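You operate a simulated robot arm through the tools that you are given. There is no shell and no other tool. Be economical: measure what you need, move in short steps, check, and stop when the job is done.

You are at the controls of a simulated robot arm. One attempt, no reset.

JOB
Power the coiler up, zero the counter and coil the rope on Slow.
Fine: put the brake back on when Done lights.

It is judged by the outcome, as a careful person would: the job done as asked, and still so three seconds after it is handed in. It fails if anything else is knocked over, pushed out of place, dropped, spilled or broken.

ROBOT AND FRAMES
A 7-joint arm with a two-finger parallel gripper, fixed in place. Base frame: the origin is at the foot of the arm, x ahead of it, y to its left, z up; the work surface is at about z = 840. Lengths are in mm, angles in rad, forces in N, time in s.
With the tool pointing down near the work surface it reaches from about 300 to 700 mm from the base axis. Its first joint turns from -1.152 to 1.152 rad. Payload 1.57 kg.
The tool frame sits at the grasp point between the pads (the TCP): z along the fingers, y along the line on which they close. The tips reach 30 mm beyond it. The gripper opens to 110 mm. The fingers are 24 mm wide and 12 mm thick; the gripper's body (48 by 112 mm) begins 78 mm behind the TCP.
Orientation is that of the tool frame in the base frame, as a unit quaternion [x, y, z, w]. With the fingers straight down and closing along the base's y, the tool's x points along the base's -x, its y along +y and its z along -z.

CONTROLS
- The arm moves only by the tool arm_command. Its argument "series" is a list of rows, each an object (a shift or turn left out is 0, a gripper value left out holds the last) with "delta_pos": the shift along the tool's x, y, z in mm, a list of three; "rotation": the turn, a rotation vector about the tool's x, y, z in rad, a list of three; "hand": the finger opening in mm, from 0 to 110. In form: [{"delta_pos": [x, y, z], "rotation": [rx, ry, rz], "hand": hand}, ...]. A call has 1 to 8 rows; each row shifts and turns the commanded pose from where the row before left it, along the tool's axes as they then stand. Each row takes 0.2 s and may step no farther than 50 mm and 0.15 rad from the row before; otherwise, or with a gripper value out of range, the whole call is refused. A pose out of reach is approached as far as the arm can. The call stops where the force on the tool passes 90 N (or 10 N more than at its start, if that is more) or the arm is blocked; 0.2 s more then pass. The fingers move at their own pace (about 108 mm/s each) and stop on an object; they squeeze with about 37 N. The grip force told is the motor's: it shows also when the fingers shut on nothing. Time passes only in rows, and 0.2 s behind the last, so rows that do not move let the fingers close. The reply holds the time, the measured pose of the TCP, the force on the tool along the base axes, the opening and the grip force, in the units named above and with some noise, with the torque about the TCP (base axes, N m) and any sound that the robot's microphone picked up.
- Cameras (640 x 400 px; columns grow to the right, rows downward): "scene" is fixed at [164.8, -387.2, 1415]; the picture's right is [0.79, -0.62, 0.00], its down [-0.29, -0.37, -0.88] and it looks along [0.54, 0.70, -0.47] (base axes); focal length 373 px, centre (320, 200). "wrist" rides on the gripper at [70, 16, -141] in the tool frame; the picture's right is [-0.23, 0.97, 0.00], its down [-0.86, -0.20, -0.48] and it looks along [-0.47, -0.11, 0.88] (tool axes); focal length 222 px, centre (320, 200). There is no depth. A picture from a camera that has moved, and an enlarged one, comes with that camera's place and axes in the base frame and with its lens.
- grab_frame(camera): a new picture of that camera. The clock stands still meanwhile.
- inspect(camera, box): a new picture of the part [left, top, right, bottom] of that camera's present view, enlarged. The clock stands still meanwhile.
- job_done(): hands the job in; it is judged then, once.

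Work in short steps. Places have to be worked out from the pictures, the camera data and where the tool is seen: move nearer, look again, correct. Check each grasp and each placing, and mend what went wrong. You have 120 turns and 84 pictures in all, those below and enlarged ones among them. Open the gripper and draw the arm clear of the work before you hand the job in, unless the task says otherwise; then end with one line.

The tools are called after "Call:" by a JSON object that holds its "name" and its "arguments". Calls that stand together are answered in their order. arm_command: Moves the arm, as the interface text tells. Its arguments: {"type":"object","properties":{"series":{"type":"array"}},"required":["series"]} The other tools are called the same way: grab_frame (camera) takes a picture; inspect (camera, box) takes an enlarged picture of a part of a camera's view; job_done () hands the job in.

At the start:

```text
time: 0.0
eef_pos: [472.6, 39.5, 1235.5]
tool_rot: [0.001, 1.0, -0.001, 0.0]
ft_force: [-0.4, 0.3, 0.1]
wrist_torque: [-0.04, 0.0, 0.01]
finger_gap: 109.8
grasp_force: 0.1
```

scene: 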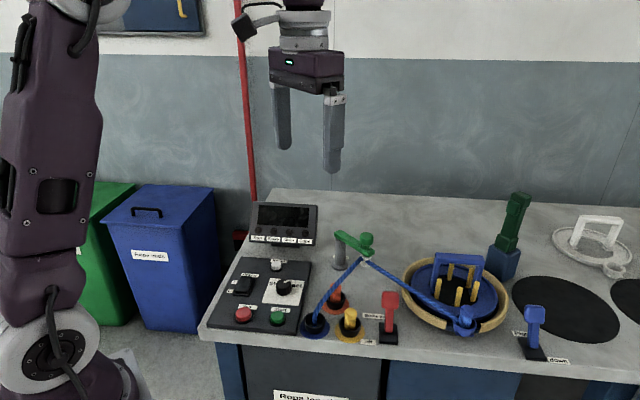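
wrist: 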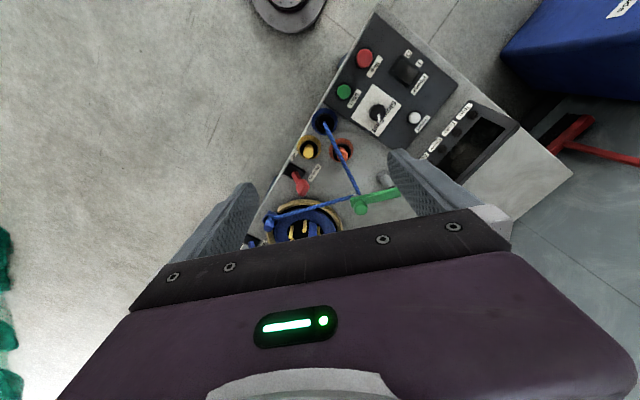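

I'll enlarge the control panel, the display and the coiler to read the labels.

Call:
{"name": "inspect", "arguments": {"camera": "scene", "box": [200, 195, 330, 340]}}

Call:
{"name": "inspect", "arguments": {"camera": "scene", "box": [300, 220, 580, 380]}}

Call:
{"name": "inspect", "arguments": {"camera": "wrist", "box": [320, 10, 540, 200]}}

```text
2.76 times, centred on (265, 268) of scene
camera zoom: at [164.8, -387.2, 1415.0], right [0.79, -0.62, 0.0], down [-0.29, -0.37, -0.88], along [0.54, 0.7, -0.47], focal length 1030 px, centre (472, 14)
```

zoom: 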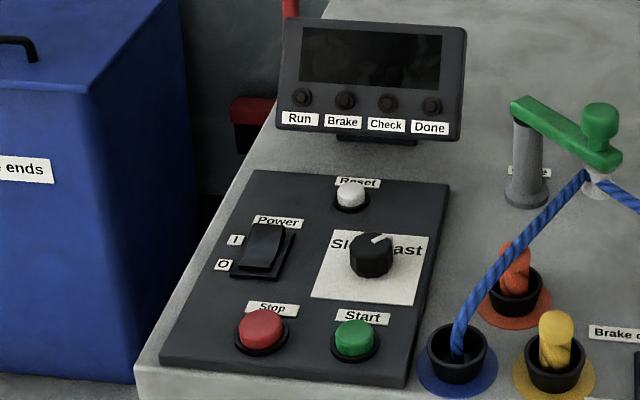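

```text
2.29 times, centred on (440, 300) of scene
camera zoom: at [164.8, -387.2, 1415.0], right [0.79, -0.62, 0.0], down [-0.29, -0.37, -0.88], along [0.54, 0.7, -0.47], focal length 853 px, centre (46, -29)
```

zoom: 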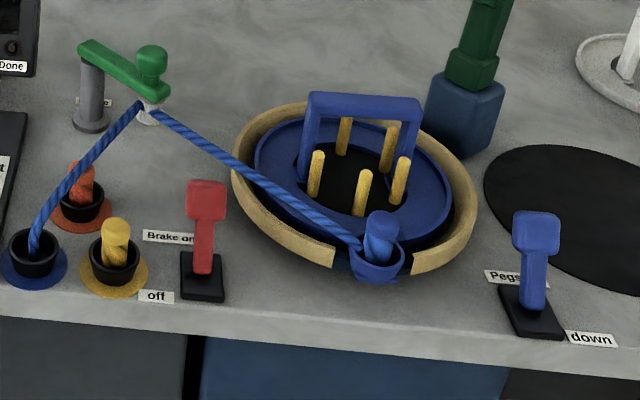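

```text
2.11 times, centred on (430, 105) of wrist
camera zoom: at [404.1, 54.9, 1377.0], right [0.23, 0.97, 0.0], down [0.86, -0.2, 0.48], along [0.47, -0.11, -0.88], focal length 468 px, centre (88, 400)
```

zoom: 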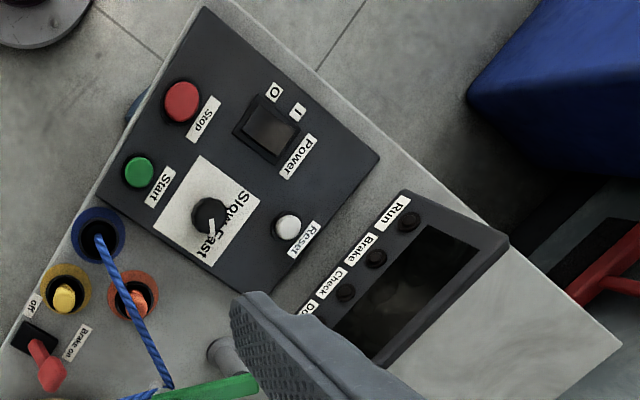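

The panel is turned about 45° to the base. The knob points at Fast, and the brake lever's state is still unclear. I'll close the fingers, turn the tool to line up with the panel, and come lower for a better look.

Call:
{"name": "arm_command", "arguments": {"series": [{"delta_pos": [10, 15, 40], "hand": 0}, {"delta_pos": [10, 15, 40]}, {"delta_pos": [10, 15, 40]}, {"rotation": [0, 0, -0.131]}, {"rotation": [0, 0, -0.131]}, {"rotation": [0, 0, -0.131]}, {"rotation": [0, 0, -0.131]}, {"rotation": [0, 0, -0.131]}]}}

Call:
{"name": "arm_command", "arguments": {"series": [{"rotation": [0, 0, -0.13]}, {}]}}

Call:
{"name": "grab_frame", "arguments": {"camera": "wrist"}}

Call:
{"name": "grab_frame", "arguments": {"camera": "scene"}}

```text
time: 1.8
eef_pos: [443.7, 85.2, 1116.0]
tool_rot: [-0.323, 0.946, 0.001, 0.0]
ft_force: [0.7, -0.3, 0.0]
wrist_torque: [-0.01, -0.01, -0.02]
finger_gap: 0.0
grasp_force: 21.6
```

```text
time: 2.4
eef_pos: [443.6, 84.7, 1115.7]
tool_rot: [-0.383, 0.924, 0.001, 0.0]
ft_force: [0.1, -0.1, -0.3]
wrist_torque: [0.02, -0.02, 0.0]
finger_gap: 0.0
grasp_force: 21.5
```

```text
78 pictures are left
camera wrist: at [383.1, 46.1, 1257.0], right [-0.53, 0.85, 0.0], down [0.74, 0.46, 0.48], along [0.41, 0.25, -0.88], focal length 222 px, centre (320, 200)
```

wrist: 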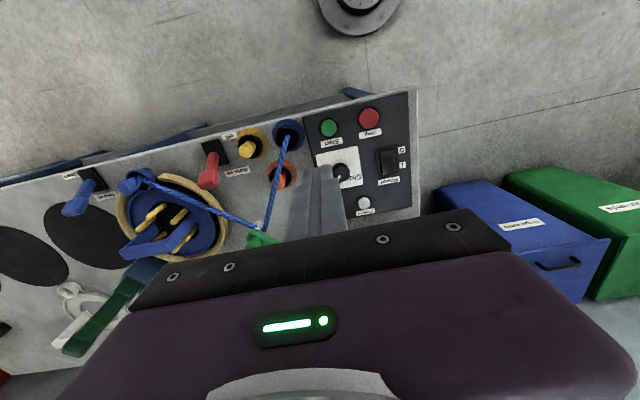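

```text
77 pictures are left
```

scene: 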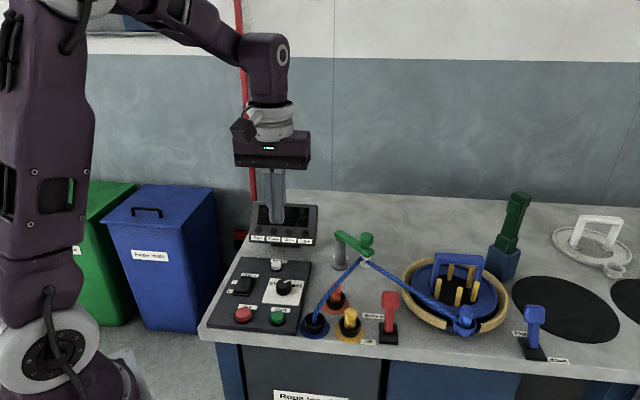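

Call:
{"name": "inspect", "arguments": {"camera": "wrist", "box": [270, 80, 440, 230]}}

Call:
{"name": "inspect", "arguments": {"camera": "wrist", "box": [40, 110, 310, 290]}}

```text
2.67 times, centred on (355, 155) of wrist
camera zoom: at [383.1, 46.1, 1257.0], right [-0.53, 0.85, 0.0], down [0.74, 0.46, 0.48], along [0.41, 0.25, -0.88], focal length 592 px, centre (227, 320)
```

zoom: 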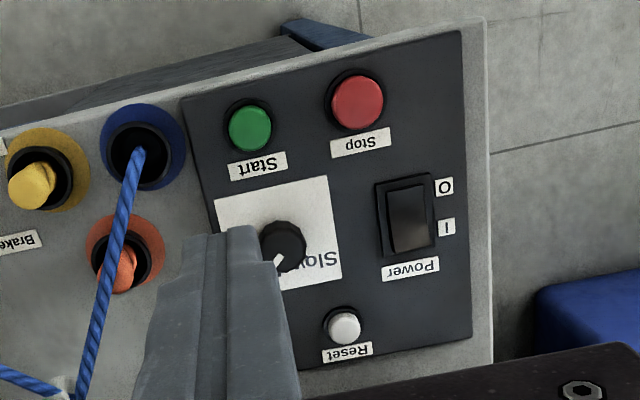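

```text
2.22 times, centred on (175, 200) of wrist
camera zoom: at [383.1, 46.1, 1257.0], right [-0.53, 0.85, 0.0], down [0.74, 0.46, 0.48], along [0.41, 0.25, -0.88], focal length 494 px, centre (642, 200)
```

zoom: 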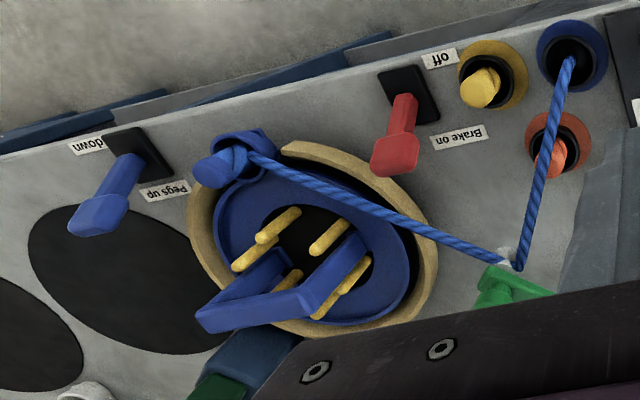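

The brake lever leans toward "on" and the pegs lever toward "up". I put the I end of the power rocker near (440, 232, ~857). I'll move the closed fingertips above it.

Call:
{"name": "arm_command", "arguments": {"series": [{"delta_pos": [-33.7, 35.6, 10]}, {"delta_pos": [-33.7, 35.6, 10]}, {"delta_pos": [-33.7, 35.6, 10]}, {"delta_pos": [0, 0, 45]}, {"delta_pos": [0, 0, 45]}, {"delta_pos": [0, 0, 45]}, {"delta_pos": [0, 0, 15]}, {}]}}

Call:
{"name": "grab_frame", "arguments": {"camera": "wrist"}}

Call:
{"name": "inspect", "arguments": {"camera": "scene", "box": [200, 195, 330, 340]}}

```text
time: 4.2
eef_pos: [439.5, 231.5, 936.0]
tool_rot: [-0.383, 0.924, 0.0, 0.0]
ft_force: [0.2, 0.4, 1.0]
wrist_torque: [0.03, 0.0, -0.02]
finger_gap: 0.0
grasp_force: 21.3
```

```text
74 pictures are left
camera wrist: at [378.5, 193.4, 1076.4], right [-0.53, 0.85, 0.0], down [0.75, 0.46, 0.48], along [0.41, 0.25, -0.88], focal length 222 px, centre (320, 200)
```

wrist: 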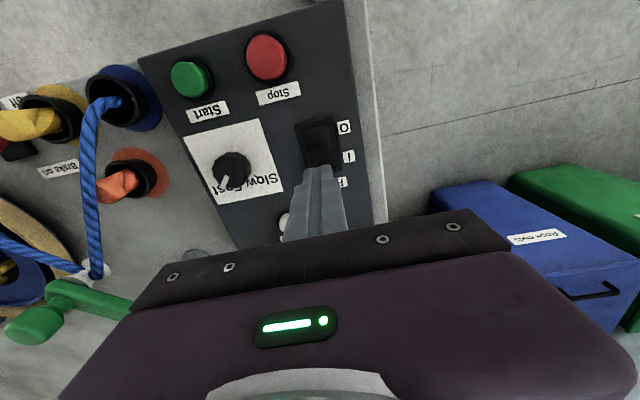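

```text
2.76 times, centred on (265, 268) of scene
camera zoom: at [164.8, -387.2, 1415.0], right [0.79, -0.62, 0.0], down [-0.29, -0.37, -0.88], along [0.54, 0.7, -0.47], focal length 1030 px, centre (472, 14)
```

zoom: 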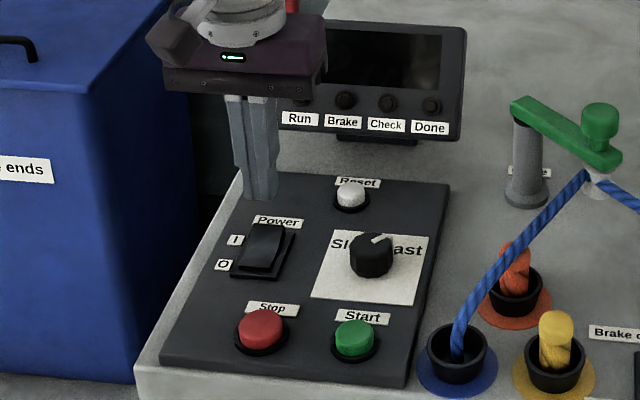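

The tip lines up with the I half to within a few mm. I'll descend close to contact.

Call:
{"name": "arm_command", "arguments": {"series": [{"delta_pos": [0, 2.5, 15]}, {"delta_pos": [0, 0, 15]}, {"delta_pos": [0, 0, 5]}, {}]}}

Call:
{"name": "inspect", "arguments": {"camera": "scene", "box": [220, 220, 300, 310]}}

```text
time: 5.2
eef_pos: [436.5, 232.1, 900.7]
tool_rot: [-0.382, 0.924, 0.0, 0.0]
ft_force: [0.3, -0.4, 0.2]
wrist_torque: [0.02, 0.0, -0.02]
finger_gap: 0.0
grasp_force: 21.3
```

```text
4.44 times, centred on (260, 265) of scene
camera zoom: at [164.8, -387.2, 1415.0], right [0.79, -0.62, 0.0], down [-0.29, -0.37, -0.88], along [0.54, 0.7, -0.47], focal length 1659 px, centre (587, -89)
```

zoom: 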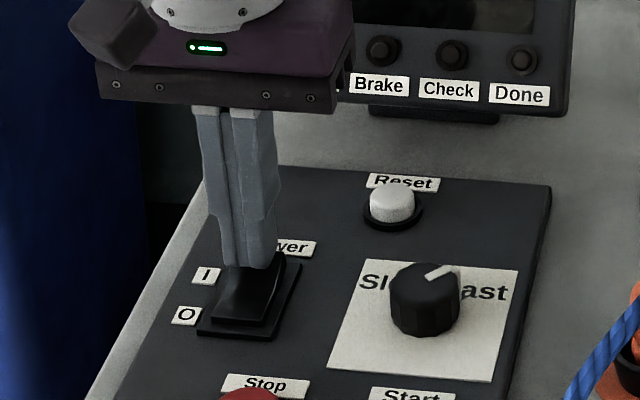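

Aligned just above the I end, so I'll press in small steps.

Call:
{"name": "arm_command", "arguments": {"series": [{"delta_pos": [0, 0, 4]}, {"delta_pos": [0, 0, 3]}, {"delta_pos": [0, 0, 3]}, {}]}}

Call:
{"name": "inspect", "arguments": {"camera": "scene", "box": [220, 190, 330, 310]}}

```text
time: 6.2
eef_pos: [438.0, 234.0, 894.7]
tool_rot: [-0.383, 0.924, 0.001, 0.003]
ft_force: [-13.6, -7.2, 80.2]
wrist_torque: [-0.75, 1.05, -0.15]
finger_gap: 0.0
grasp_force: 20.9
```

```text
3.33 times, centred on (275, 250) of scene
camera zoom: at [163.4, -388.0, 1414.9], right [0.79, -0.62, 0.0], down [-0.29, -0.37, -0.89], along [0.54, 0.7, -0.47], focal length 1245 px, centre (470, 33)
```

zoom: 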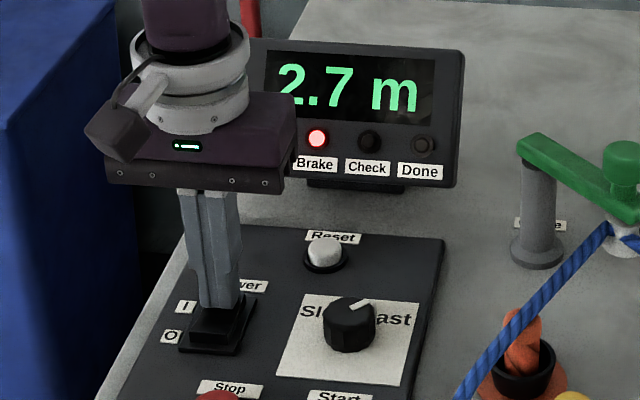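

Power is on: the display shows 2.7 m and the Brake lamp is lit. I'll lift and move over the Reset button, about (525, 238).

Call:
{"name": "arm_command", "arguments": {"series": [{"delta_pos": [0, 0, -30]}, {"delta_pos": [0, 0, -15]}, {"delta_pos": [-33, -29.5, 0]}, {"delta_pos": [-33, -29.5, 0]}, {}]}}

Call:
{"name": "grab_frame", "arguments": {"camera": "wrist"}}

Call:
{"name": "inspect", "arguments": {"camera": "scene", "box": [220, 190, 330, 310]}}

```text
time: 7.4
eef_pos: [525.1, 238.4, 936.3]
tool_rot: [-0.382, 0.924, -0.001, -0.001]
ft_force: [0.6, 0.0, 0.6]
wrist_torque: [0.02, -0.03, 0.03]
finger_gap: 0.2
grasp_force: 21.5
```

```text
70 pictures are left
camera wrist: at [465.3, 199.6, 1077.1], right [-0.53, 0.85, 0.0], down [0.75, 0.46, 0.48], along [0.41, 0.25, -0.88], focal length 222 px, centre (320, 200)
```

wrist: 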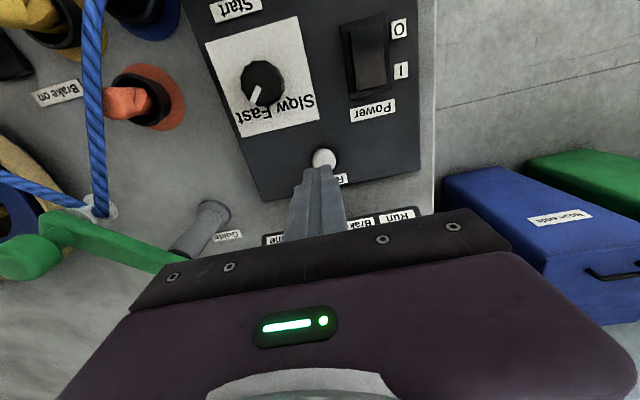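

```text
3.33 times, centred on (275, 250) of scene
camera zoom: at [164.8, -387.2, 1415.0], right [0.79, -0.62, 0.0], down [-0.29, -0.37, -0.88], along [0.54, 0.7, -0.47], focal length 1245 px, centre (470, 33)
```

zoom: 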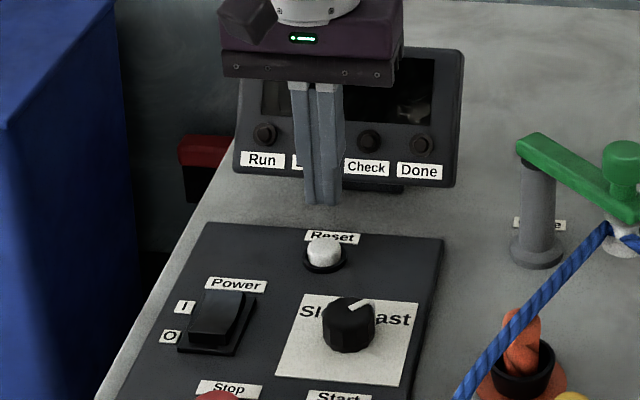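

The display went dark again, so the rocker didn't latch. I'll look at it closely.

Call:
{"name": "inspect", "arguments": {"camera": "scene", "box": [230, 265, 280, 305]}}

Call:
{"name": "inspect", "arguments": {"camera": "wrist", "box": [290, 0, 430, 190]}}

```text
10.00 times, centred on (255, 285) of scene
camera zoom: at [164.8, -387.2, 1415.0], right [0.79, -0.62, 0.0], down [-0.29, -0.37, -0.88], along [0.54, 0.7, -0.47], focal length 3734 px, centre (970, -650)
```

zoom: 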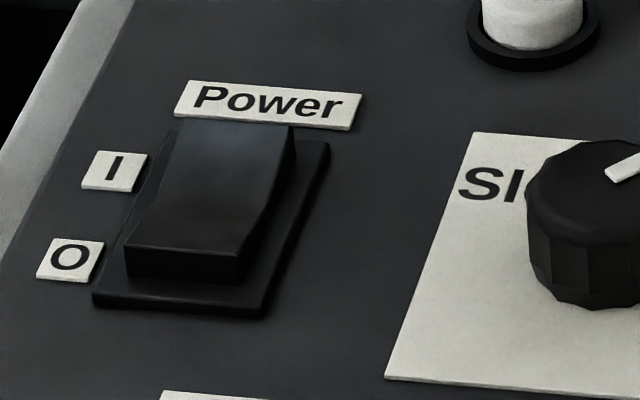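

```text
2.11 times, centred on (360, 95) of wrist
camera zoom: at [465.3, 199.6, 1077.1], right [-0.53, 0.85, 0.0], down [0.75, 0.46, 0.48], along [0.41, 0.25, -0.88], focal length 468 px, centre (236, 421)
```

zoom: 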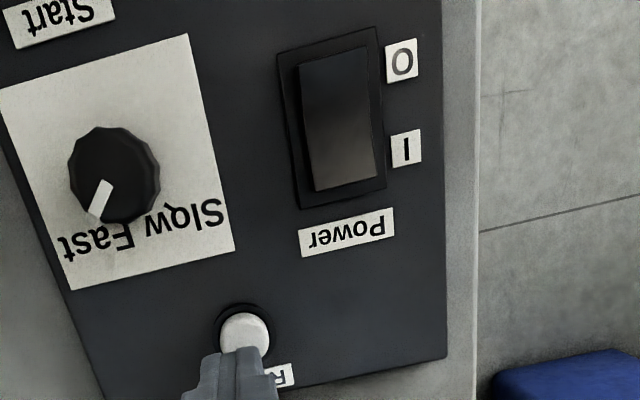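

The rocker is back on O because my tip straddled the pivot. I'll press again farther out, at about (444, 239).

Call:
{"name": "arm_command", "arguments": {"series": [{"delta_pos": [28.4, 28.8, 0]}, {"delta_pos": [28.4, 28.8, 0]}, {"delta_pos": [0, 0, 20]}, {"delta_pos": [0, 0, 13]}, {"delta_pos": [0, 0, 5]}, {"delta_pos": [0, 0, 4]}, {"delta_pos": [0, 0, 4]}, {}]}}

Call:
{"name": "inspect", "arguments": {"camera": "scene", "box": [220, 190, 330, 310]}}

```text
time: 9.2
eef_pos: [445.7, 238.4, 893.0]
tool_rot: [-0.383, 0.924, -0.001, 0.003]
ft_force: [-11.6, -5.8, 81.2]
wrist_torque: [-0.88, 1.01, -0.11]
finger_gap: 0.0
grasp_force: 20.8
```

```text
3.33 times, centred on (275, 250) of scene
camera zoom: at [163.4, -387.9, 1414.9], right [0.79, -0.62, 0.0], down [-0.29, -0.37, -0.89], along [0.54, 0.7, -0.47], focal length 1245 px, centre (470, 33)
```

zoom: 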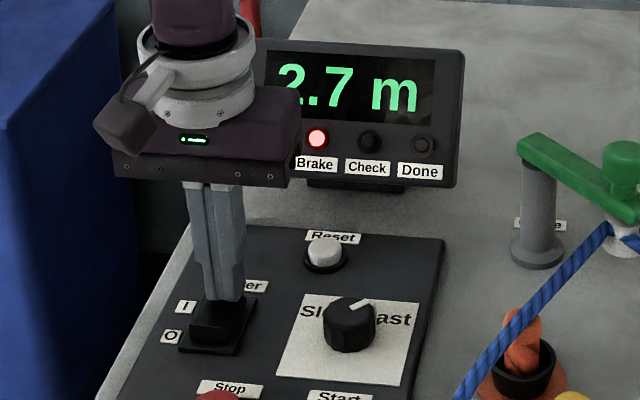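

It's on again. I'll lift straight up a little and check whether it stays.

Call:
{"name": "arm_command", "arguments": {"series": [{"delta_pos": [0, 0, -10]}, {"delta_pos": [0, 0, -20]}, {}]}}

Call:
{"name": "inspect", "arguments": {"camera": "scene", "box": [220, 190, 330, 310]}}

```text
time: 10.0
eef_pos: [445.5, 238.4, 920.5]
tool_rot: [-0.382, 0.924, 0.0, 0.0]
ft_force: [-0.3, -0.9, 0.2]
wrist_torque: [-0.02, -0.03, 0.01]
finger_gap: 0.0
grasp_force: 21.0
```

```text
3.33 times, centred on (275, 250) of scene
camera zoom: at [164.8, -387.2, 1415.0], right [0.79, -0.62, 0.0], down [-0.29, -0.37, -0.88], along [0.54, 0.7, -0.47], focal length 1245 px, centre (470, 33)
```

zoom: 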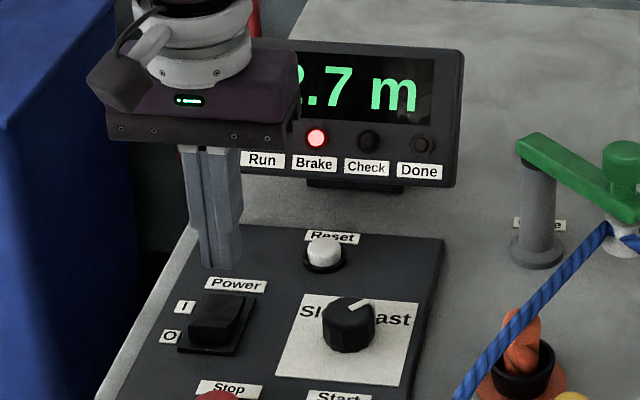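

The power latched. Now over Reset at about (521, 240), then descend near contact.

Call:
{"name": "arm_command", "arguments": {"series": [{"delta_pos": [-27.2, -26.1, 0]}, {"delta_pos": [-27.3, -26.1, 0]}, {"delta_pos": [0, 0, 15]}, {}]}}

Call:
{"name": "inspect", "arguments": {"camera": "scene", "box": [220, 190, 330, 310]}}

Call:
{"name": "inspect", "arguments": {"camera": "wrist", "box": [250, 90, 390, 240]}}

```text
time: 11.0
eef_pos: [521.7, 240.4, 905.3]
tool_rot: [-0.383, 0.924, 0.0, 0.0]
ft_force: [0.3, -0.2, -0.3]
wrist_torque: [0.0, -0.03, 0.01]
finger_gap: 0.0
grasp_force: 21.6
```

```text
3.33 times, centred on (275, 250) of scene
camera zoom: at [164.8, -387.2, 1415.0], right [0.79, -0.62, 0.0], down [-0.29, -0.37, -0.88], along [0.54, 0.7, -0.47], focal length 1245 px, centre (470, 33)
```

zoom: 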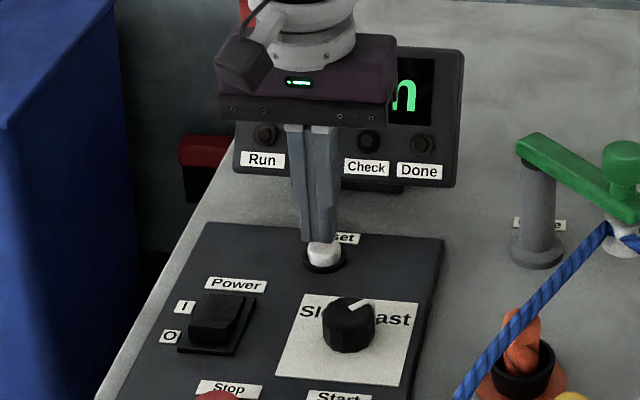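

```text
2.67 times, centred on (320, 165) of wrist
camera zoom: at [461.0, 201.7, 1045.6], right [-0.53, 0.85, 0.0], down [0.75, 0.46, 0.48], along [0.41, 0.25, -0.88], focal length 592 px, centre (320, 293)
```

zoom: 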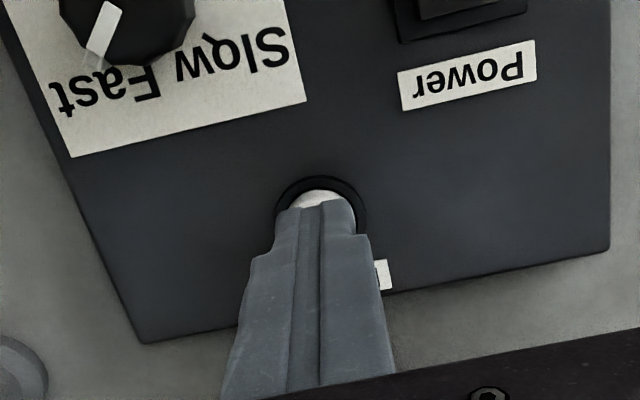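

The tip is centred over Reset. Pressing gently.

Call:
{"name": "arm_command", "arguments": {"series": [{"delta_pos": [1, 0, 5]}, {"delta_pos": [0, 0, 4]}, {"delta_pos": [0, 0, 3]}, {}]}}

Call:
{"name": "inspect", "arguments": {"camera": "scene", "box": [220, 190, 330, 310]}}

```text
time: 12.0
eef_pos: [520.2, 239.7, 893.7]
tool_rot: [-0.383, 0.924, 0.0, 0.0]
ft_force: [-0.5, -0.6, 1.2]
wrist_torque: [0.0, -0.03, 0.02]
finger_gap: 0.0
grasp_force: 21.5
```

```text
3.33 times, centred on (275, 250) of scene
camera zoom: at [164.8, -387.2, 1415.0], right [0.79, -0.62, 0.0], down [-0.29, -0.37, -0.88], along [0.54, 0.7, -0.47], focal length 1245 px, centre (470, 33)
```

zoom: 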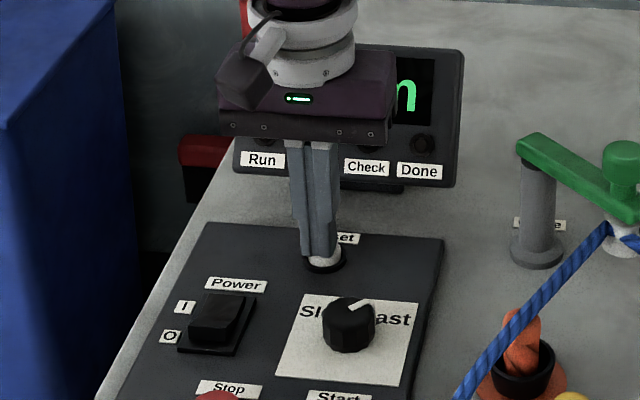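

Just above or touching, so I'll go on down in small steps.

Call:
{"name": "arm_command", "arguments": {"series": [{"delta_pos": [0, 0, 3]}, {"delta_pos": [0, 0, 2]}, {"delta_pos": [0, 0, 2]}, {}]}}

```text
time: 13.0
eef_pos: [520.0, 239.3, 886.4]
tool_rot: [-0.382, 0.924, 0.001, 0.001]
ft_force: [-1.8, -3.6, 15.5]
wrist_torque: [-0.08, 0.01, 0.02]
finger_gap: 0.1
grasp_force: 21.4
heard: click
```

Reset clicked. I'll lift, go above the knob at about (490, 162), turn +0.7 rad to leave room for the counter-turn, and open to 60.

Call:
{"name": "arm_command", "arguments": {"series": [{"delta_pos": [0, 0, -45]}, {"delta_pos": [37.8, -16.6, 0], "hand": 60}, {"delta_pos": [37.8, -16.6, 0]}, {"rotation": [0, 0, 0.14]}, {"rotation": [0, 0, 0.14]}, {"rotation": [0, 0, 0.14]}, {"rotation": [0, 0, 0.14]}, {"rotation": [0, 0, 0.14]}]}}

Call:
{"name": "grab_frame", "arguments": {"camera": "wrist"}}

Call:
{"name": "inspect", "arguments": {"camera": "scene", "box": [220, 190, 330, 310]}}

```text
time: 14.8
eef_pos: [489.0, 162.2, 930.9]
tool_rot: [-0.042, 0.999, 0.0, 0.001]
ft_force: [-0.3, 0.4, -0.8]
wrist_torque: [-0.05, -0.03, 0.02]
finger_gap: 59.9
grasp_force: 0.0
```

```text
61 pictures are left
camera wrist: at [419.3, 172.4, 1071.9], right [0.14, 0.99, 0.0], down [0.87, -0.13, 0.48], along [0.47, -0.07, -0.88], focal length 222 px, centre (320, 200)
```

wrist: 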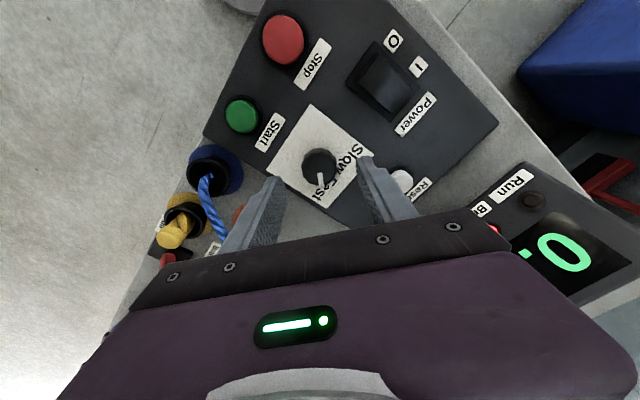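

```text
3.33 times, centred on (275, 250) of scene
camera zoom: at [164.8, -387.2, 1415.0], right [0.79, -0.62, 0.0], down [-0.29, -0.37, -0.88], along [0.54, 0.7, -0.47], focal length 1245 px, centre (470, 33)
```

zoom: 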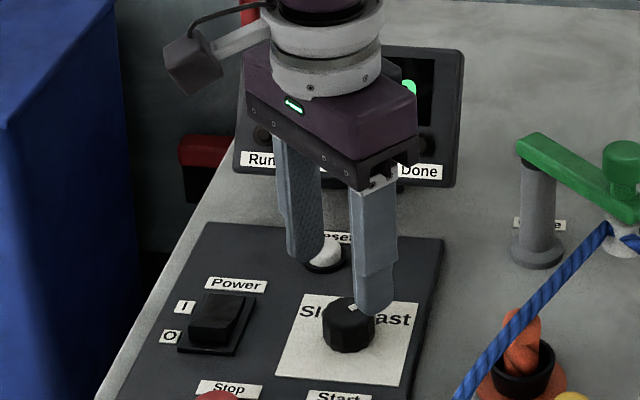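

The counter reads zero and the knob is centred between the fingers. I'll descend and grip.

Call:
{"name": "arm_command", "arguments": {"series": [{"delta_pos": [1, 0, 25]}, {"delta_pos": [0, 0, 16]}, {"hand": 20}, {"hand": 20}, {}]}}

Call:
{"name": "inspect", "arguments": {"camera": "scene", "box": [240, 230, 330, 310]}}

Call:
{"name": "inspect", "arguments": {"camera": "wrist", "box": [220, 90, 420, 230]}}

```text
time: 16.0
eef_pos: [488.9, 161.6, 889.9]
tool_rot: [-0.042, 0.999, -0.001, 0.0]
ft_force: [-0.1, -13.1, 3.5]
wrist_torque: [-0.48, -0.17, -0.05]
finger_gap: 33.5
grasp_force: 41.1
```

```text
5.00 times, centred on (285, 270) of scene
camera zoom: at [164.8, -387.6, 1414.9], right [0.79, -0.62, 0.0], down [-0.29, -0.37, -0.88], along [0.54, 0.7, -0.47], focal length 1867 px, centre (495, -150)
```

zoom: 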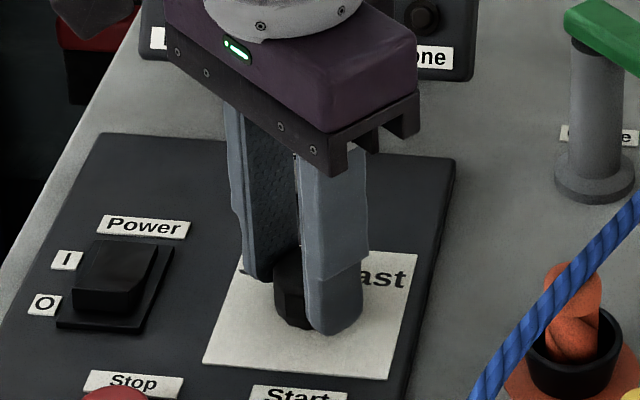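

```text
2.86 times, centred on (320, 160) of wrist
camera zoom: at [418.0, 170.9, 1031.3], right [0.14, 0.99, 0.0], down [0.87, -0.13, 0.48], along [0.47, -0.07, -0.88], focal length 635 px, centre (320, 314)
```

zoom: 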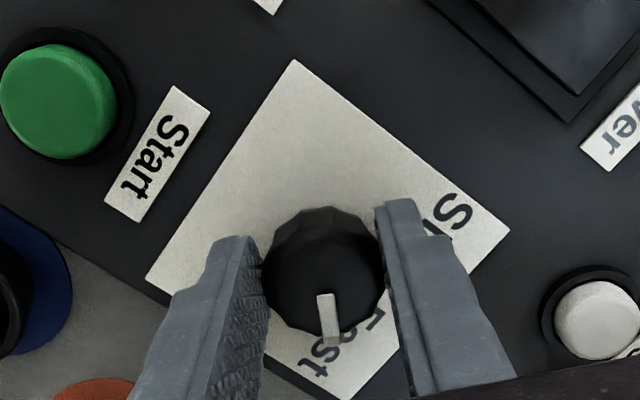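

A firm grip at 33.5 mm. The pointer lies along base +x (Fast), so Slow should be roughly 80–90° counter-clockwise. I'll turn by −1.12 rad and look.

Call:
{"name": "arm_command", "arguments": {"series": [{"delta_pos": [0, -1, 0], "rotation": [0, 0, -0.14]}, {"rotation": [0, 0, -0.14]}, {"rotation": [0, 0, -0.14]}, {"rotation": [0, 0, -0.14]}, {"rotation": [0, 0, -0.14]}, {"rotation": [0, 0, -0.14]}, {"rotation": [0, 0, -0.14]}, {"rotation": [0, 0, -0.14]}]}}

Call:
{"name": "inspect", "arguments": {"camera": "wrist", "box": [220, 90, 420, 230]}}

```text
time: 17.8
eef_pos: [491.3, 157.1, 891.6]
tool_rot: [-0.566, 0.824, -0.003, 0.0]
ft_force: [28.4, -35.9, 5.2]
wrist_torque: [-0.4, -1.15, -0.17]
finger_gap: 33.3
grasp_force: 40.8
```

```text
2.86 times, centred on (320, 160) of wrist
camera zoom: at [451.5, 98.6, 1031.2], right [-0.83, 0.56, -0.01], down [0.49, 0.73, 0.48], along [0.27, 0.39, -0.88], focal length 635 px, centre (320, 314)
```

zoom: 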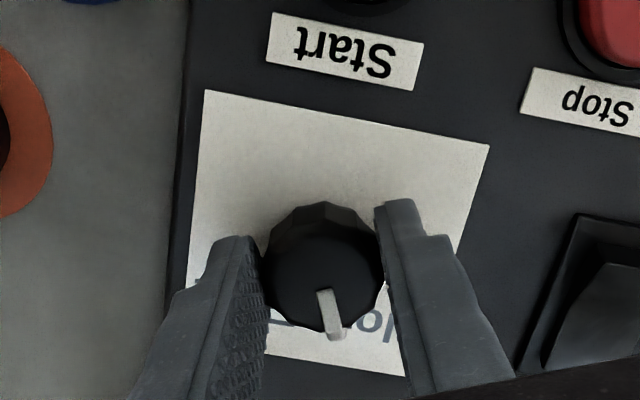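

Turned 64° so far, with a side load building because the knob is slightly off axis. I'll ease over by 2.5 mm and turn another 0.4 rad.

Call:
{"name": "arm_command", "arguments": {"series": [{"delta_pos": [0, -2.5, 0]}, {"rotation": [0, 0, -0.13]}, {"rotation": [0, 0, -0.13]}, {"rotation": [0, 0, -0.13]}, {}]}}

Call:
{"name": "inspect", "arguments": {"camera": "wrist", "box": [220, 90, 420, 230]}}

```text
time: 19.0
eef_pos: [492.6, 159.0, 890.1]
tool_rot: [0.715, -0.699, 0.002, -0.001]
ft_force: [36.9, -26.2, 6.8]
wrist_torque: [-0.42, -1.01, -0.58]
finger_gap: 33.4
grasp_force: 41.1
```

```text
2.86 times, centred on (320, 160) of wrist
camera zoom: at [478.8, 88.0, 1031.4], right [-0.98, 0.2, 0.0], down [0.18, 0.86, 0.48], along [0.1, 0.47, -0.88], focal length 635 px, centre (320, 314)
```

zoom: 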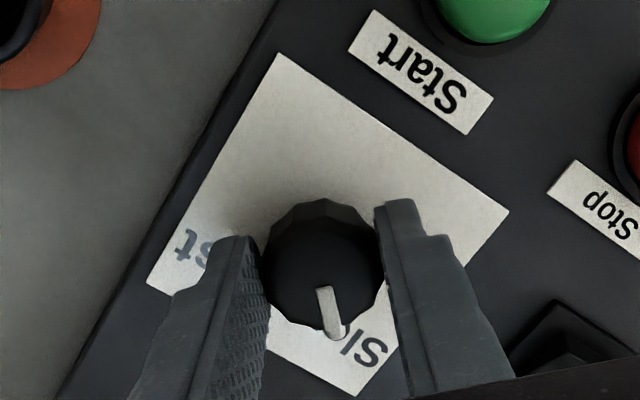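

The pointer is now mirrored to the Slow side (about 86° turned). I'll release and lift to look.

Call:
{"name": "arm_command", "arguments": {"series": [{"hand": 60}, {}, {"delta_pos": [0, 0, -45]}, {}]}}

Call:
{"name": "inspect", "arguments": {"camera": "scene", "box": [220, 190, 330, 310]}}

Call:
{"name": "inspect", "arguments": {"camera": "wrist", "box": [220, 90, 420, 230]}}

```text
time: 20.0
eef_pos: [489.6, 160.8, 935.3]
tool_rot: [0.716, -0.698, 0.0, 0.0]
ft_force: [-0.9, -0.1, -0.7]
wrist_torque: [0.0, 0.01, -0.01]
finger_gap: 60.1
grasp_force: 0.0
```

```text
3.33 times, centred on (275, 250) of scene
camera zoom: at [164.8, -387.2, 1415.0], right [0.79, -0.62, 0.0], down [-0.29, -0.37, -0.88], along [0.54, 0.7, -0.47], focal length 1245 px, centre (470, 33)
```

zoom: 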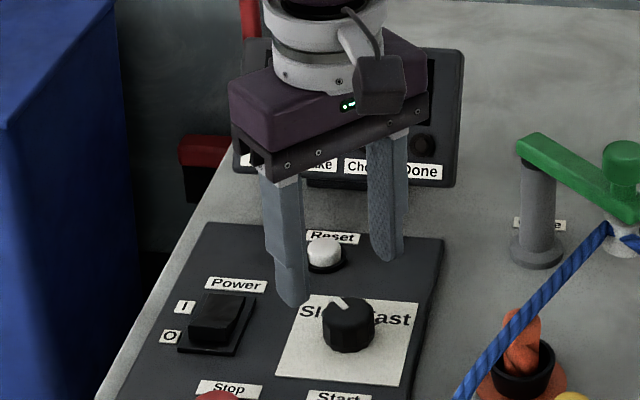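

```text
2.86 times, centred on (320, 160) of wrist
camera zoom: at [476.2, 89.9, 1076.3], right [-0.98, 0.2, 0.0], down [0.18, 0.86, 0.48], along [0.1, 0.47, -0.88], focal length 635 px, centre (320, 314)
```

zoom: 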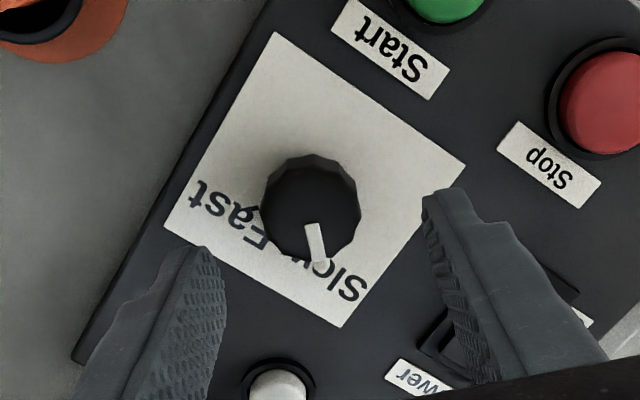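

The knob is on Slow. The brake lever's head is near (611, −34, 900), leaning to "on", and I need to push it toward panel-down. I'll lift, close, turn back to panel alignment and move to hover behind the lever.

Call:
{"name": "arm_command", "arguments": {"series": [{"delta_pos": [0, 0, -40], "rotation": [0, 0, 0.131], "hand": 0}, {"delta_pos": [0, 0, -35], "rotation": [0, 0, 0.131]}, {"rotation": [0, 0, 0.131]}, {"rotation": [0, 0, 0.131]}, {"rotation": [0, 0, 0.131]}, {"rotation": [0, 0, 0.131]}, {}]}}

Call:
{"name": "inspect", "arguments": {"camera": "scene", "box": [220, 190, 330, 310]}}

```text
time: 21.6
eef_pos: [491.3, 160.8, 1010.8]
tool_rot: [-0.392, 0.92, -0.001, 0.0]
ft_force: [0.0, 0.5, -0.2]
wrist_torque: [0.0, -0.02, 0.0]
finger_gap: 0.3
grasp_force: 20.8
```

```text
3.33 times, centred on (275, 250) of scene
camera zoom: at [164.8, -387.2, 1415.0], right [0.79, -0.62, 0.0], down [-0.29, -0.37, -0.88], along [0.54, 0.7, -0.47], focal length 1245 px, centre (470, 33)
```

zoom: 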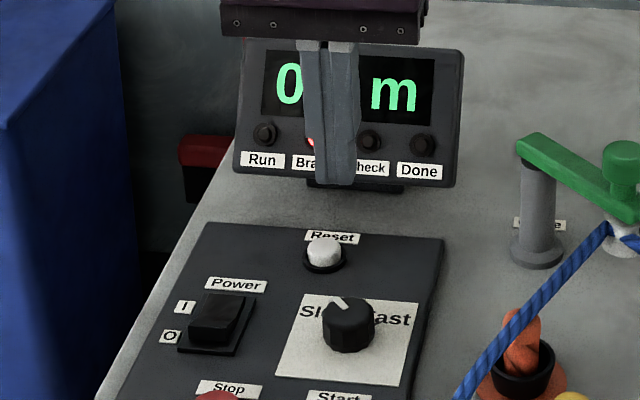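

The display reads 0.x m with Brake lit. Now to a hover behind the brake lever.

Call:
{"name": "arm_command", "arguments": {"series": [{"delta_pos": [4, -45, 0], "rotation": [0, 0, 0.02]}, {"delta_pos": [4, -45, 0]}, {"delta_pos": [4, -45, 0]}, {"delta_pos": [4, -45, 0]}, {"delta_pos": [4, -45, 0]}, {}]}}

Call:
{"name": "grab_frame", "arguments": {"camera": "wrist"}}

Call:
{"name": "grab_frame", "arguments": {"camera": "scene"}}

```text
time: 23.0
eef_pos: [638.2, -12.5, 1010.5]
tool_rot: [-0.384, 0.923, -0.001, 0.0]
ft_force: [0.5, 0.9, -0.8]
wrist_torque: [0.03, 0.0, 0.04]
finger_gap: 0.0
grasp_force: 21.1
```

```text
52 pictures are left
camera wrist: at [577.9, -50.4, 1151.4], right [-0.53, 0.85, 0.0], down [0.74, 0.47, 0.48], along [0.41, 0.25, -0.88], focal length 222 px, centre (320, 200)
```

wrist: 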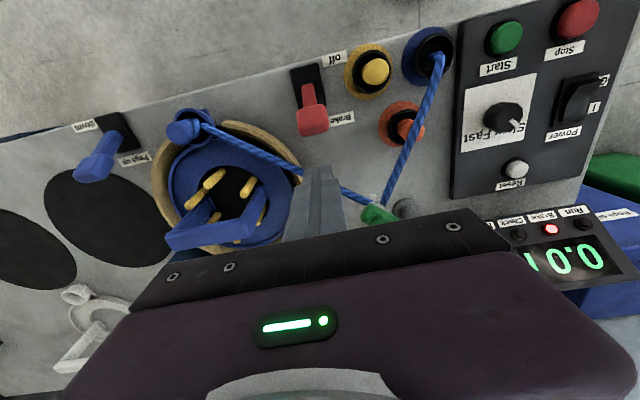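

```text
51 pictures are left
```

scene: 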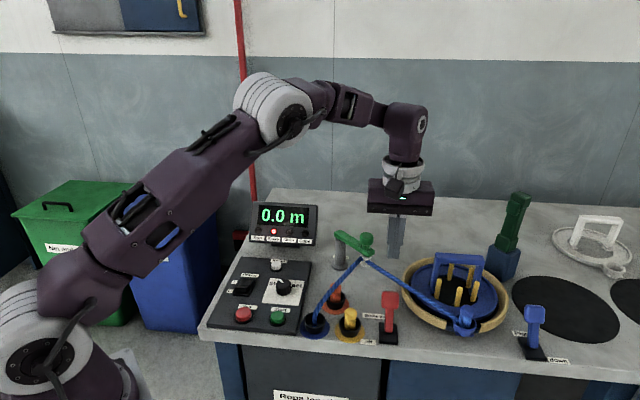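

The counter shows 0.0 m. My tip is about 34 mm behind the lever head and clear of the rope, so I'll go down to tip height ~893.

Call:
{"name": "arm_command", "arguments": {"series": [{"delta_pos": [0, 0, 40]}, {"delta_pos": [0, 0, 30]}, {"delta_pos": [0, 0, 17]}, {}]}}

Call:
{"name": "inspect", "arguments": {"camera": "scene", "box": [330, 220, 490, 350]}}

Call:
{"name": "inspect", "arguments": {"camera": "wrist", "box": [180, 20, 440, 230]}}

```text
time: 24.0
eef_pos: [636.8, -12.1, 923.7]
tool_rot: [-0.385, 0.923, 0.0, -0.001]
ft_force: [-0.4, -0.5, -0.3]
wrist_torque: [-0.02, 0.03, 0.0]
finger_gap: 0.1
grasp_force: 20.9
```

```text
3.08 times, centred on (410, 285) of scene
camera zoom: at [164.8, -387.2, 1415.0], right [0.79, -0.62, 0.0], down [-0.29, -0.37, -0.88], along [0.54, 0.7, -0.47], focal length 1149 px, centre (43, -62)
```

zoom: 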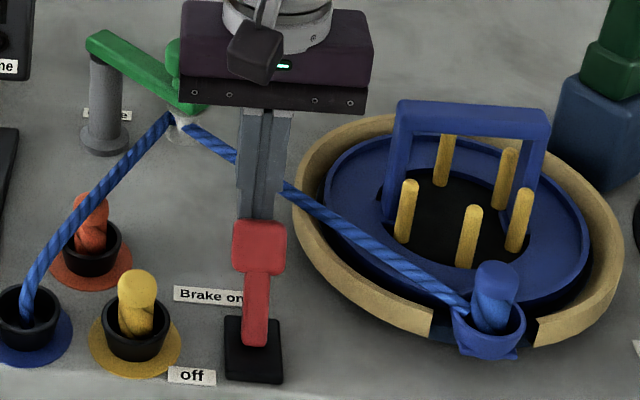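

```text
1.90 times, centred on (310, 125) of wrist
camera zoom: at [577.1, -49.8, 1063.8], right [-0.53, 0.85, 0.0], down [0.74, 0.47, 0.48], along [0.41, 0.25, -0.88], focal length 423 px, centre (339, 343)
```

zoom: 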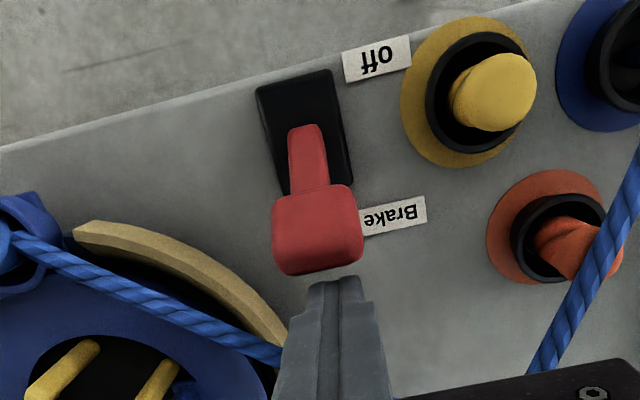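

Well placed. I'll shift 4 mm to centre on the head and push toward panel-down (off).

Call:
{"name": "arm_command", "arguments": {"series": [{"delta_pos": [10, -4, 0]}, {"delta_pos": [12, 0, 0]}, {"delta_pos": [12, 0, 0]}, {"delta_pos": [12, 0, 0]}, {"delta_pos": [12, 0, 0]}, {}]}}

Call:
{"name": "inspect", "arguments": {"camera": "scene", "box": [230, 190, 490, 350]}}

```text
time: 25.4
eef_pos: [598.9, -56.0, 923.2]
tool_rot: [-0.384, 0.923, 0.0, 0.001]
ft_force: [-0.7, 0.2, -0.7]
wrist_torque: [0.0, 0.0, -0.01]
finger_gap: 0.0
grasp_force: 21.1
```

```text
2.46 times, centred on (360, 270) of scene
camera zoom: at [164.8, -387.2, 1415.0], right [0.79, -0.62, 0.0], down [-0.29, -0.37, -0.88], along [0.54, 0.7, -0.47], focal length 919 px, centre (222, 28)
```

zoom: 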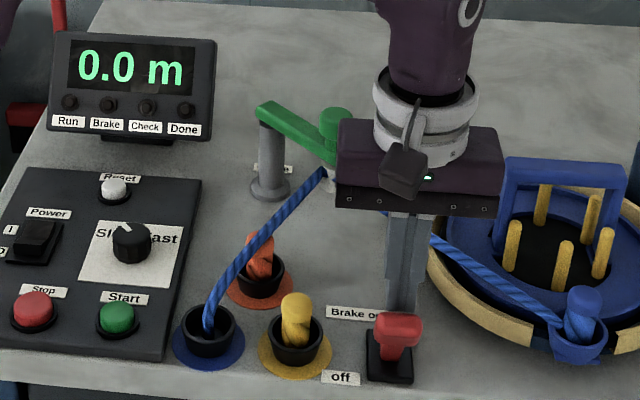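

The Brake lamp is out and the lever is at off, with Check off too. I'll lift and move over Start at about (437, 99).

Call:
{"name": "arm_command", "arguments": {"series": [{"delta_pos": [0, 0, -40]}, {"delta_pos": [0, 0, -35]}, {"delta_pos": [1, 45, 0]}, {"delta_pos": [1, 45, 0]}, {"delta_pos": [1, 45, 0]}, {"delta_pos": [1, 45, 0]}, {"delta_pos": [1, 44, 0]}, {}]}}

Call:
{"name": "arm_command", "arguments": {"series": [{"delta_pos": [0, 0, 40]}, {"delta_pos": [0, 0, 38]}, {}]}}

Call:
{"name": "inspect", "arguments": {"camera": "scene", "box": [220, 190, 400, 350]}}

Call:
{"name": "inspect", "arguments": {"camera": "wrist", "box": [220, 60, 440, 230]}}

```text
time: 27.2
eef_pos: [435.6, 99.7, 998.9]
tool_rot: [-0.384, 0.923, 0.0, 0.0]
ft_force: [0.1, 0.0, 0.5]
wrist_torque: [0.0, 0.01, 0.04]
finger_gap: 0.0
grasp_force: 21.2
```

```text
time: 28.0
eef_pos: [436.6, 99.2, 920.1]
tool_rot: [-0.383, 0.924, 0.0, 0.001]
ft_force: [-1.2, -0.2, 0.0]
wrist_torque: [0.02, 0.01, -0.01]
finger_gap: 0.0
grasp_force: 21.9
```

```text
2.50 times, centred on (310, 270) of scene
camera zoom: at [164.8, -387.2, 1415.0], right [0.79, -0.62, 0.0], down [-0.29, -0.37, -0.88], along [0.54, 0.7, -0.47], focal length 933 px, centre (345, 25)
```

zoom: 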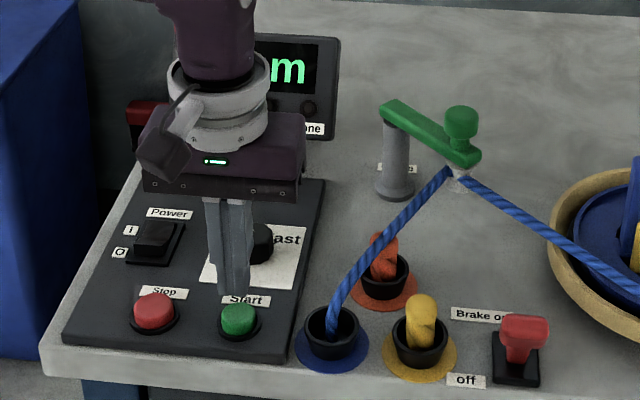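

```text
2.35 times, centred on (330, 145) of wrist
camera zoom: at [376.7, 60.9, 1060.2], right [-0.53, 0.85, 0.0], down [0.74, 0.47, 0.48], along [0.41, 0.25, -0.88], focal length 523 px, centre (296, 329)
```

zoom: 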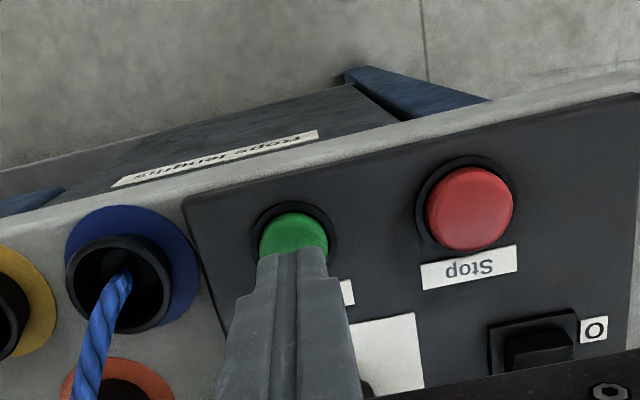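

Start lies about 4 mm panel-down of the tip. I'll correct that and press in small steps.

Call:
{"name": "arm_command", "arguments": {"series": [{"delta_pos": [4, -2, 12]}, {"delta_pos": [0, 0, 8]}, {"delta_pos": [0, 0, 5]}, {"delta_pos": [0, 0, 3]}, {"delta_pos": [0, 0, 3]}, {}]}}

```text
time: 29.4
eef_pos: [434.9, 94.8, 889.8]
tool_rot: [-0.384, 0.923, -0.001, 0.001]
ft_force: [-0.3, 0.0, 3.0]
wrist_torque: [0.06, -0.02, 0.0]
finger_gap: 0.0
grasp_force: 21.2
heard: click
```

A click came. I'll lift and look at the display.

Call:
{"name": "arm_command", "arguments": {"series": [{"delta_pos": [0, 0, -40]}, {"delta_pos": [0, 0, -45]}, {}]}}

Call:
{"name": "grab_frame", "arguments": {"camera": "scene"}}

```text
time: 30.2
eef_pos: [435.8, 94.9, 975.2]
tool_rot: [-0.384, 0.923, 0.001, 0.0]
ft_force: [0.1, -0.1, 0.1]
wrist_torque: [0.0, 0.01, -0.02]
finger_gap: 0.1
grasp_force: 21.5
```

```text
45 pictures are left
```

scene: 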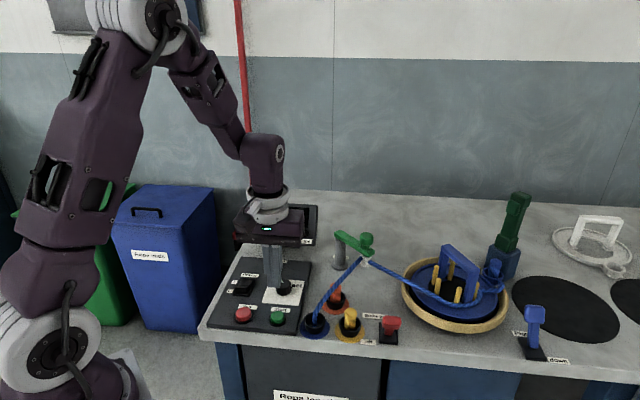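

The drum is turning. I'll move to a waiting place in front of the brake lever, clear of the rope, and watch the display.

Call:
{"name": "arm_command", "arguments": {"series": [{"delta_pos": [20, 0, -40]}, {"delta_pos": [20, -36, 0]}, {"delta_pos": [20, -40, 0]}, {"delta_pos": [15, -45, 0]}, {"delta_pos": [0, -49, 0]}, {"delta_pos": [0, -48, 0]}, {}]}}

Call:
{"name": "inspect", "arguments": {"camera": "scene", "box": [230, 190, 530, 380]}}

```text
time: 31.8
eef_pos: [536.7, -113.5, 1015.0]
tool_rot: [-0.384, 0.923, -0.001, 0.0]
ft_force: [-0.4, 0.1, 0.1]
wrist_torque: [0.0, 0.01, -0.01]
finger_gap: 0.1
grasp_force: 21.4
```

```text
2.11 times, centred on (380, 285) of scene
camera zoom: at [164.8, -387.2, 1415.0], right [0.79, -0.62, 0.0], down [-0.29, -0.37, -0.88], along [0.54, 0.7, -0.47], focal length 786 px, centre (194, 21)
```

zoom: 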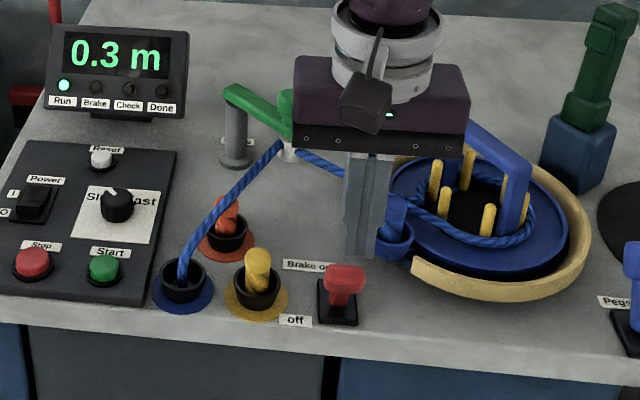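

It is running: Run lit, 0.3 m, Check off. I'll lower the tip in front of the lever without touching it, ready for the brake.

Call:
{"name": "arm_command", "arguments": {"series": [{"delta_pos": [0, 0, 40]}, {"delta_pos": [0, 0, 40]}, {"delta_pos": [0, 0, 12]}, {}, {}, {}]}}

Call:
{"name": "inspect", "arguments": {"camera": "scene", "box": [230, 190, 530, 380]}}

Call:
{"name": "grab_frame", "arguments": {"camera": "wrist"}}

```text
time: 33.2
eef_pos: [537.1, -113.4, 922.5]
tool_rot: [-0.385, 0.923, -0.001, 0.0]
ft_force: [0.5, 0.5, 0.1]
wrist_torque: [0.01, -0.02, 0.0]
finger_gap: 0.3
grasp_force: 21.1
```

```text
2.11 times, centred on (380, 285) of scene
camera zoom: at [164.8, -387.2, 1415.0], right [0.79, -0.62, 0.0], down [-0.29, -0.37, -0.88], along [0.54, 0.7, -0.47], focal length 786 px, centre (194, 21)
```

zoom: 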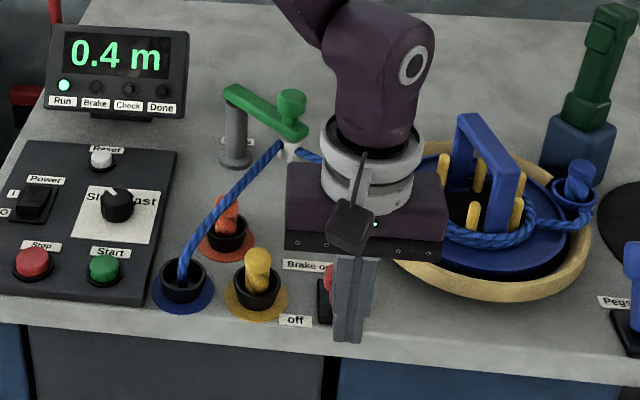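

```text
42 pictures are left
camera wrist: at [476.6, -152.0, 1063.2], right [-0.53, 0.85, 0.0], down [0.74, 0.47, 0.48], along [0.41, 0.25, -0.88], focal length 222 px, centre (320, 200)
```

wrist: 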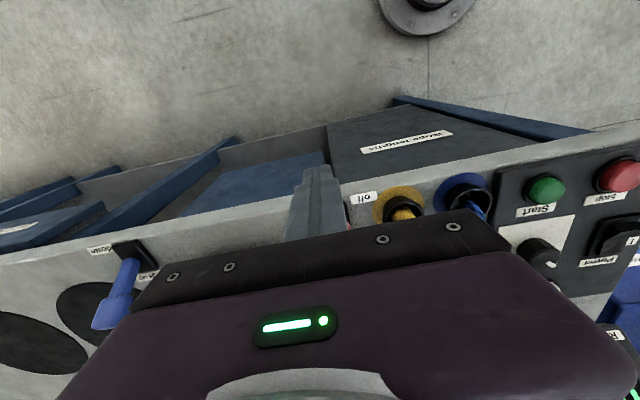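

About 0.1 m every 1.2–1.4 s. I'll wait and watch.

Call:
{"name": "arm_command", "arguments": {"series": [{}, {}, {}, {}, {}, {}, {}, {}]}}

Call:
{"name": "arm_command", "arguments": {"series": [{}, {}, {}, {}, {}, {}, {}, {}]}}

Call:
{"name": "inspect", "arguments": {"camera": "scene", "box": [230, 190, 530, 380]}}

```text
time: 35.0
eef_pos: [535.6, -112.8, 922.3]
tool_rot: [-0.384, 0.923, 0.0, 0.0]
ft_force: [0.2, 0.7, 0.5]
wrist_torque: [-0.01, 0.03, -0.02]
finger_gap: 0.0
grasp_force: 21.1
```

```text
time: 36.8
eef_pos: [536.9, -113.1, 923.8]
tool_rot: [-0.384, 0.923, 0.0, 0.0]
ft_force: [-0.6, 0.0, -0.9]
wrist_torque: [0.02, 0.0, 0.03]
finger_gap: 0.2
grasp_force: 21.4
```

```text
2.11 times, centred on (380, 285) of scene
camera zoom: at [164.8, -387.2, 1415.0], right [0.79, -0.62, 0.0], down [-0.29, -0.37, -0.88], along [0.54, 0.7, -0.47], focal length 786 px, centre (194, 21)
```

zoom: 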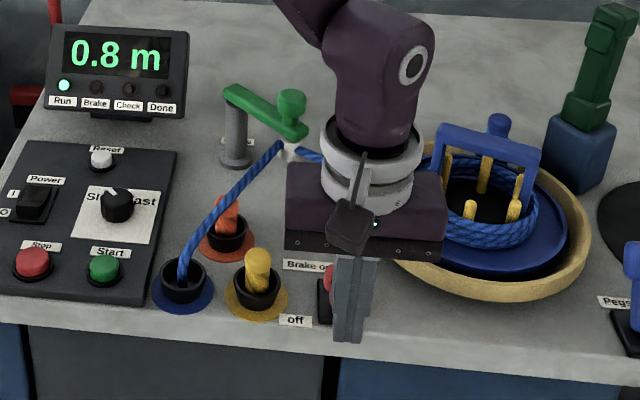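

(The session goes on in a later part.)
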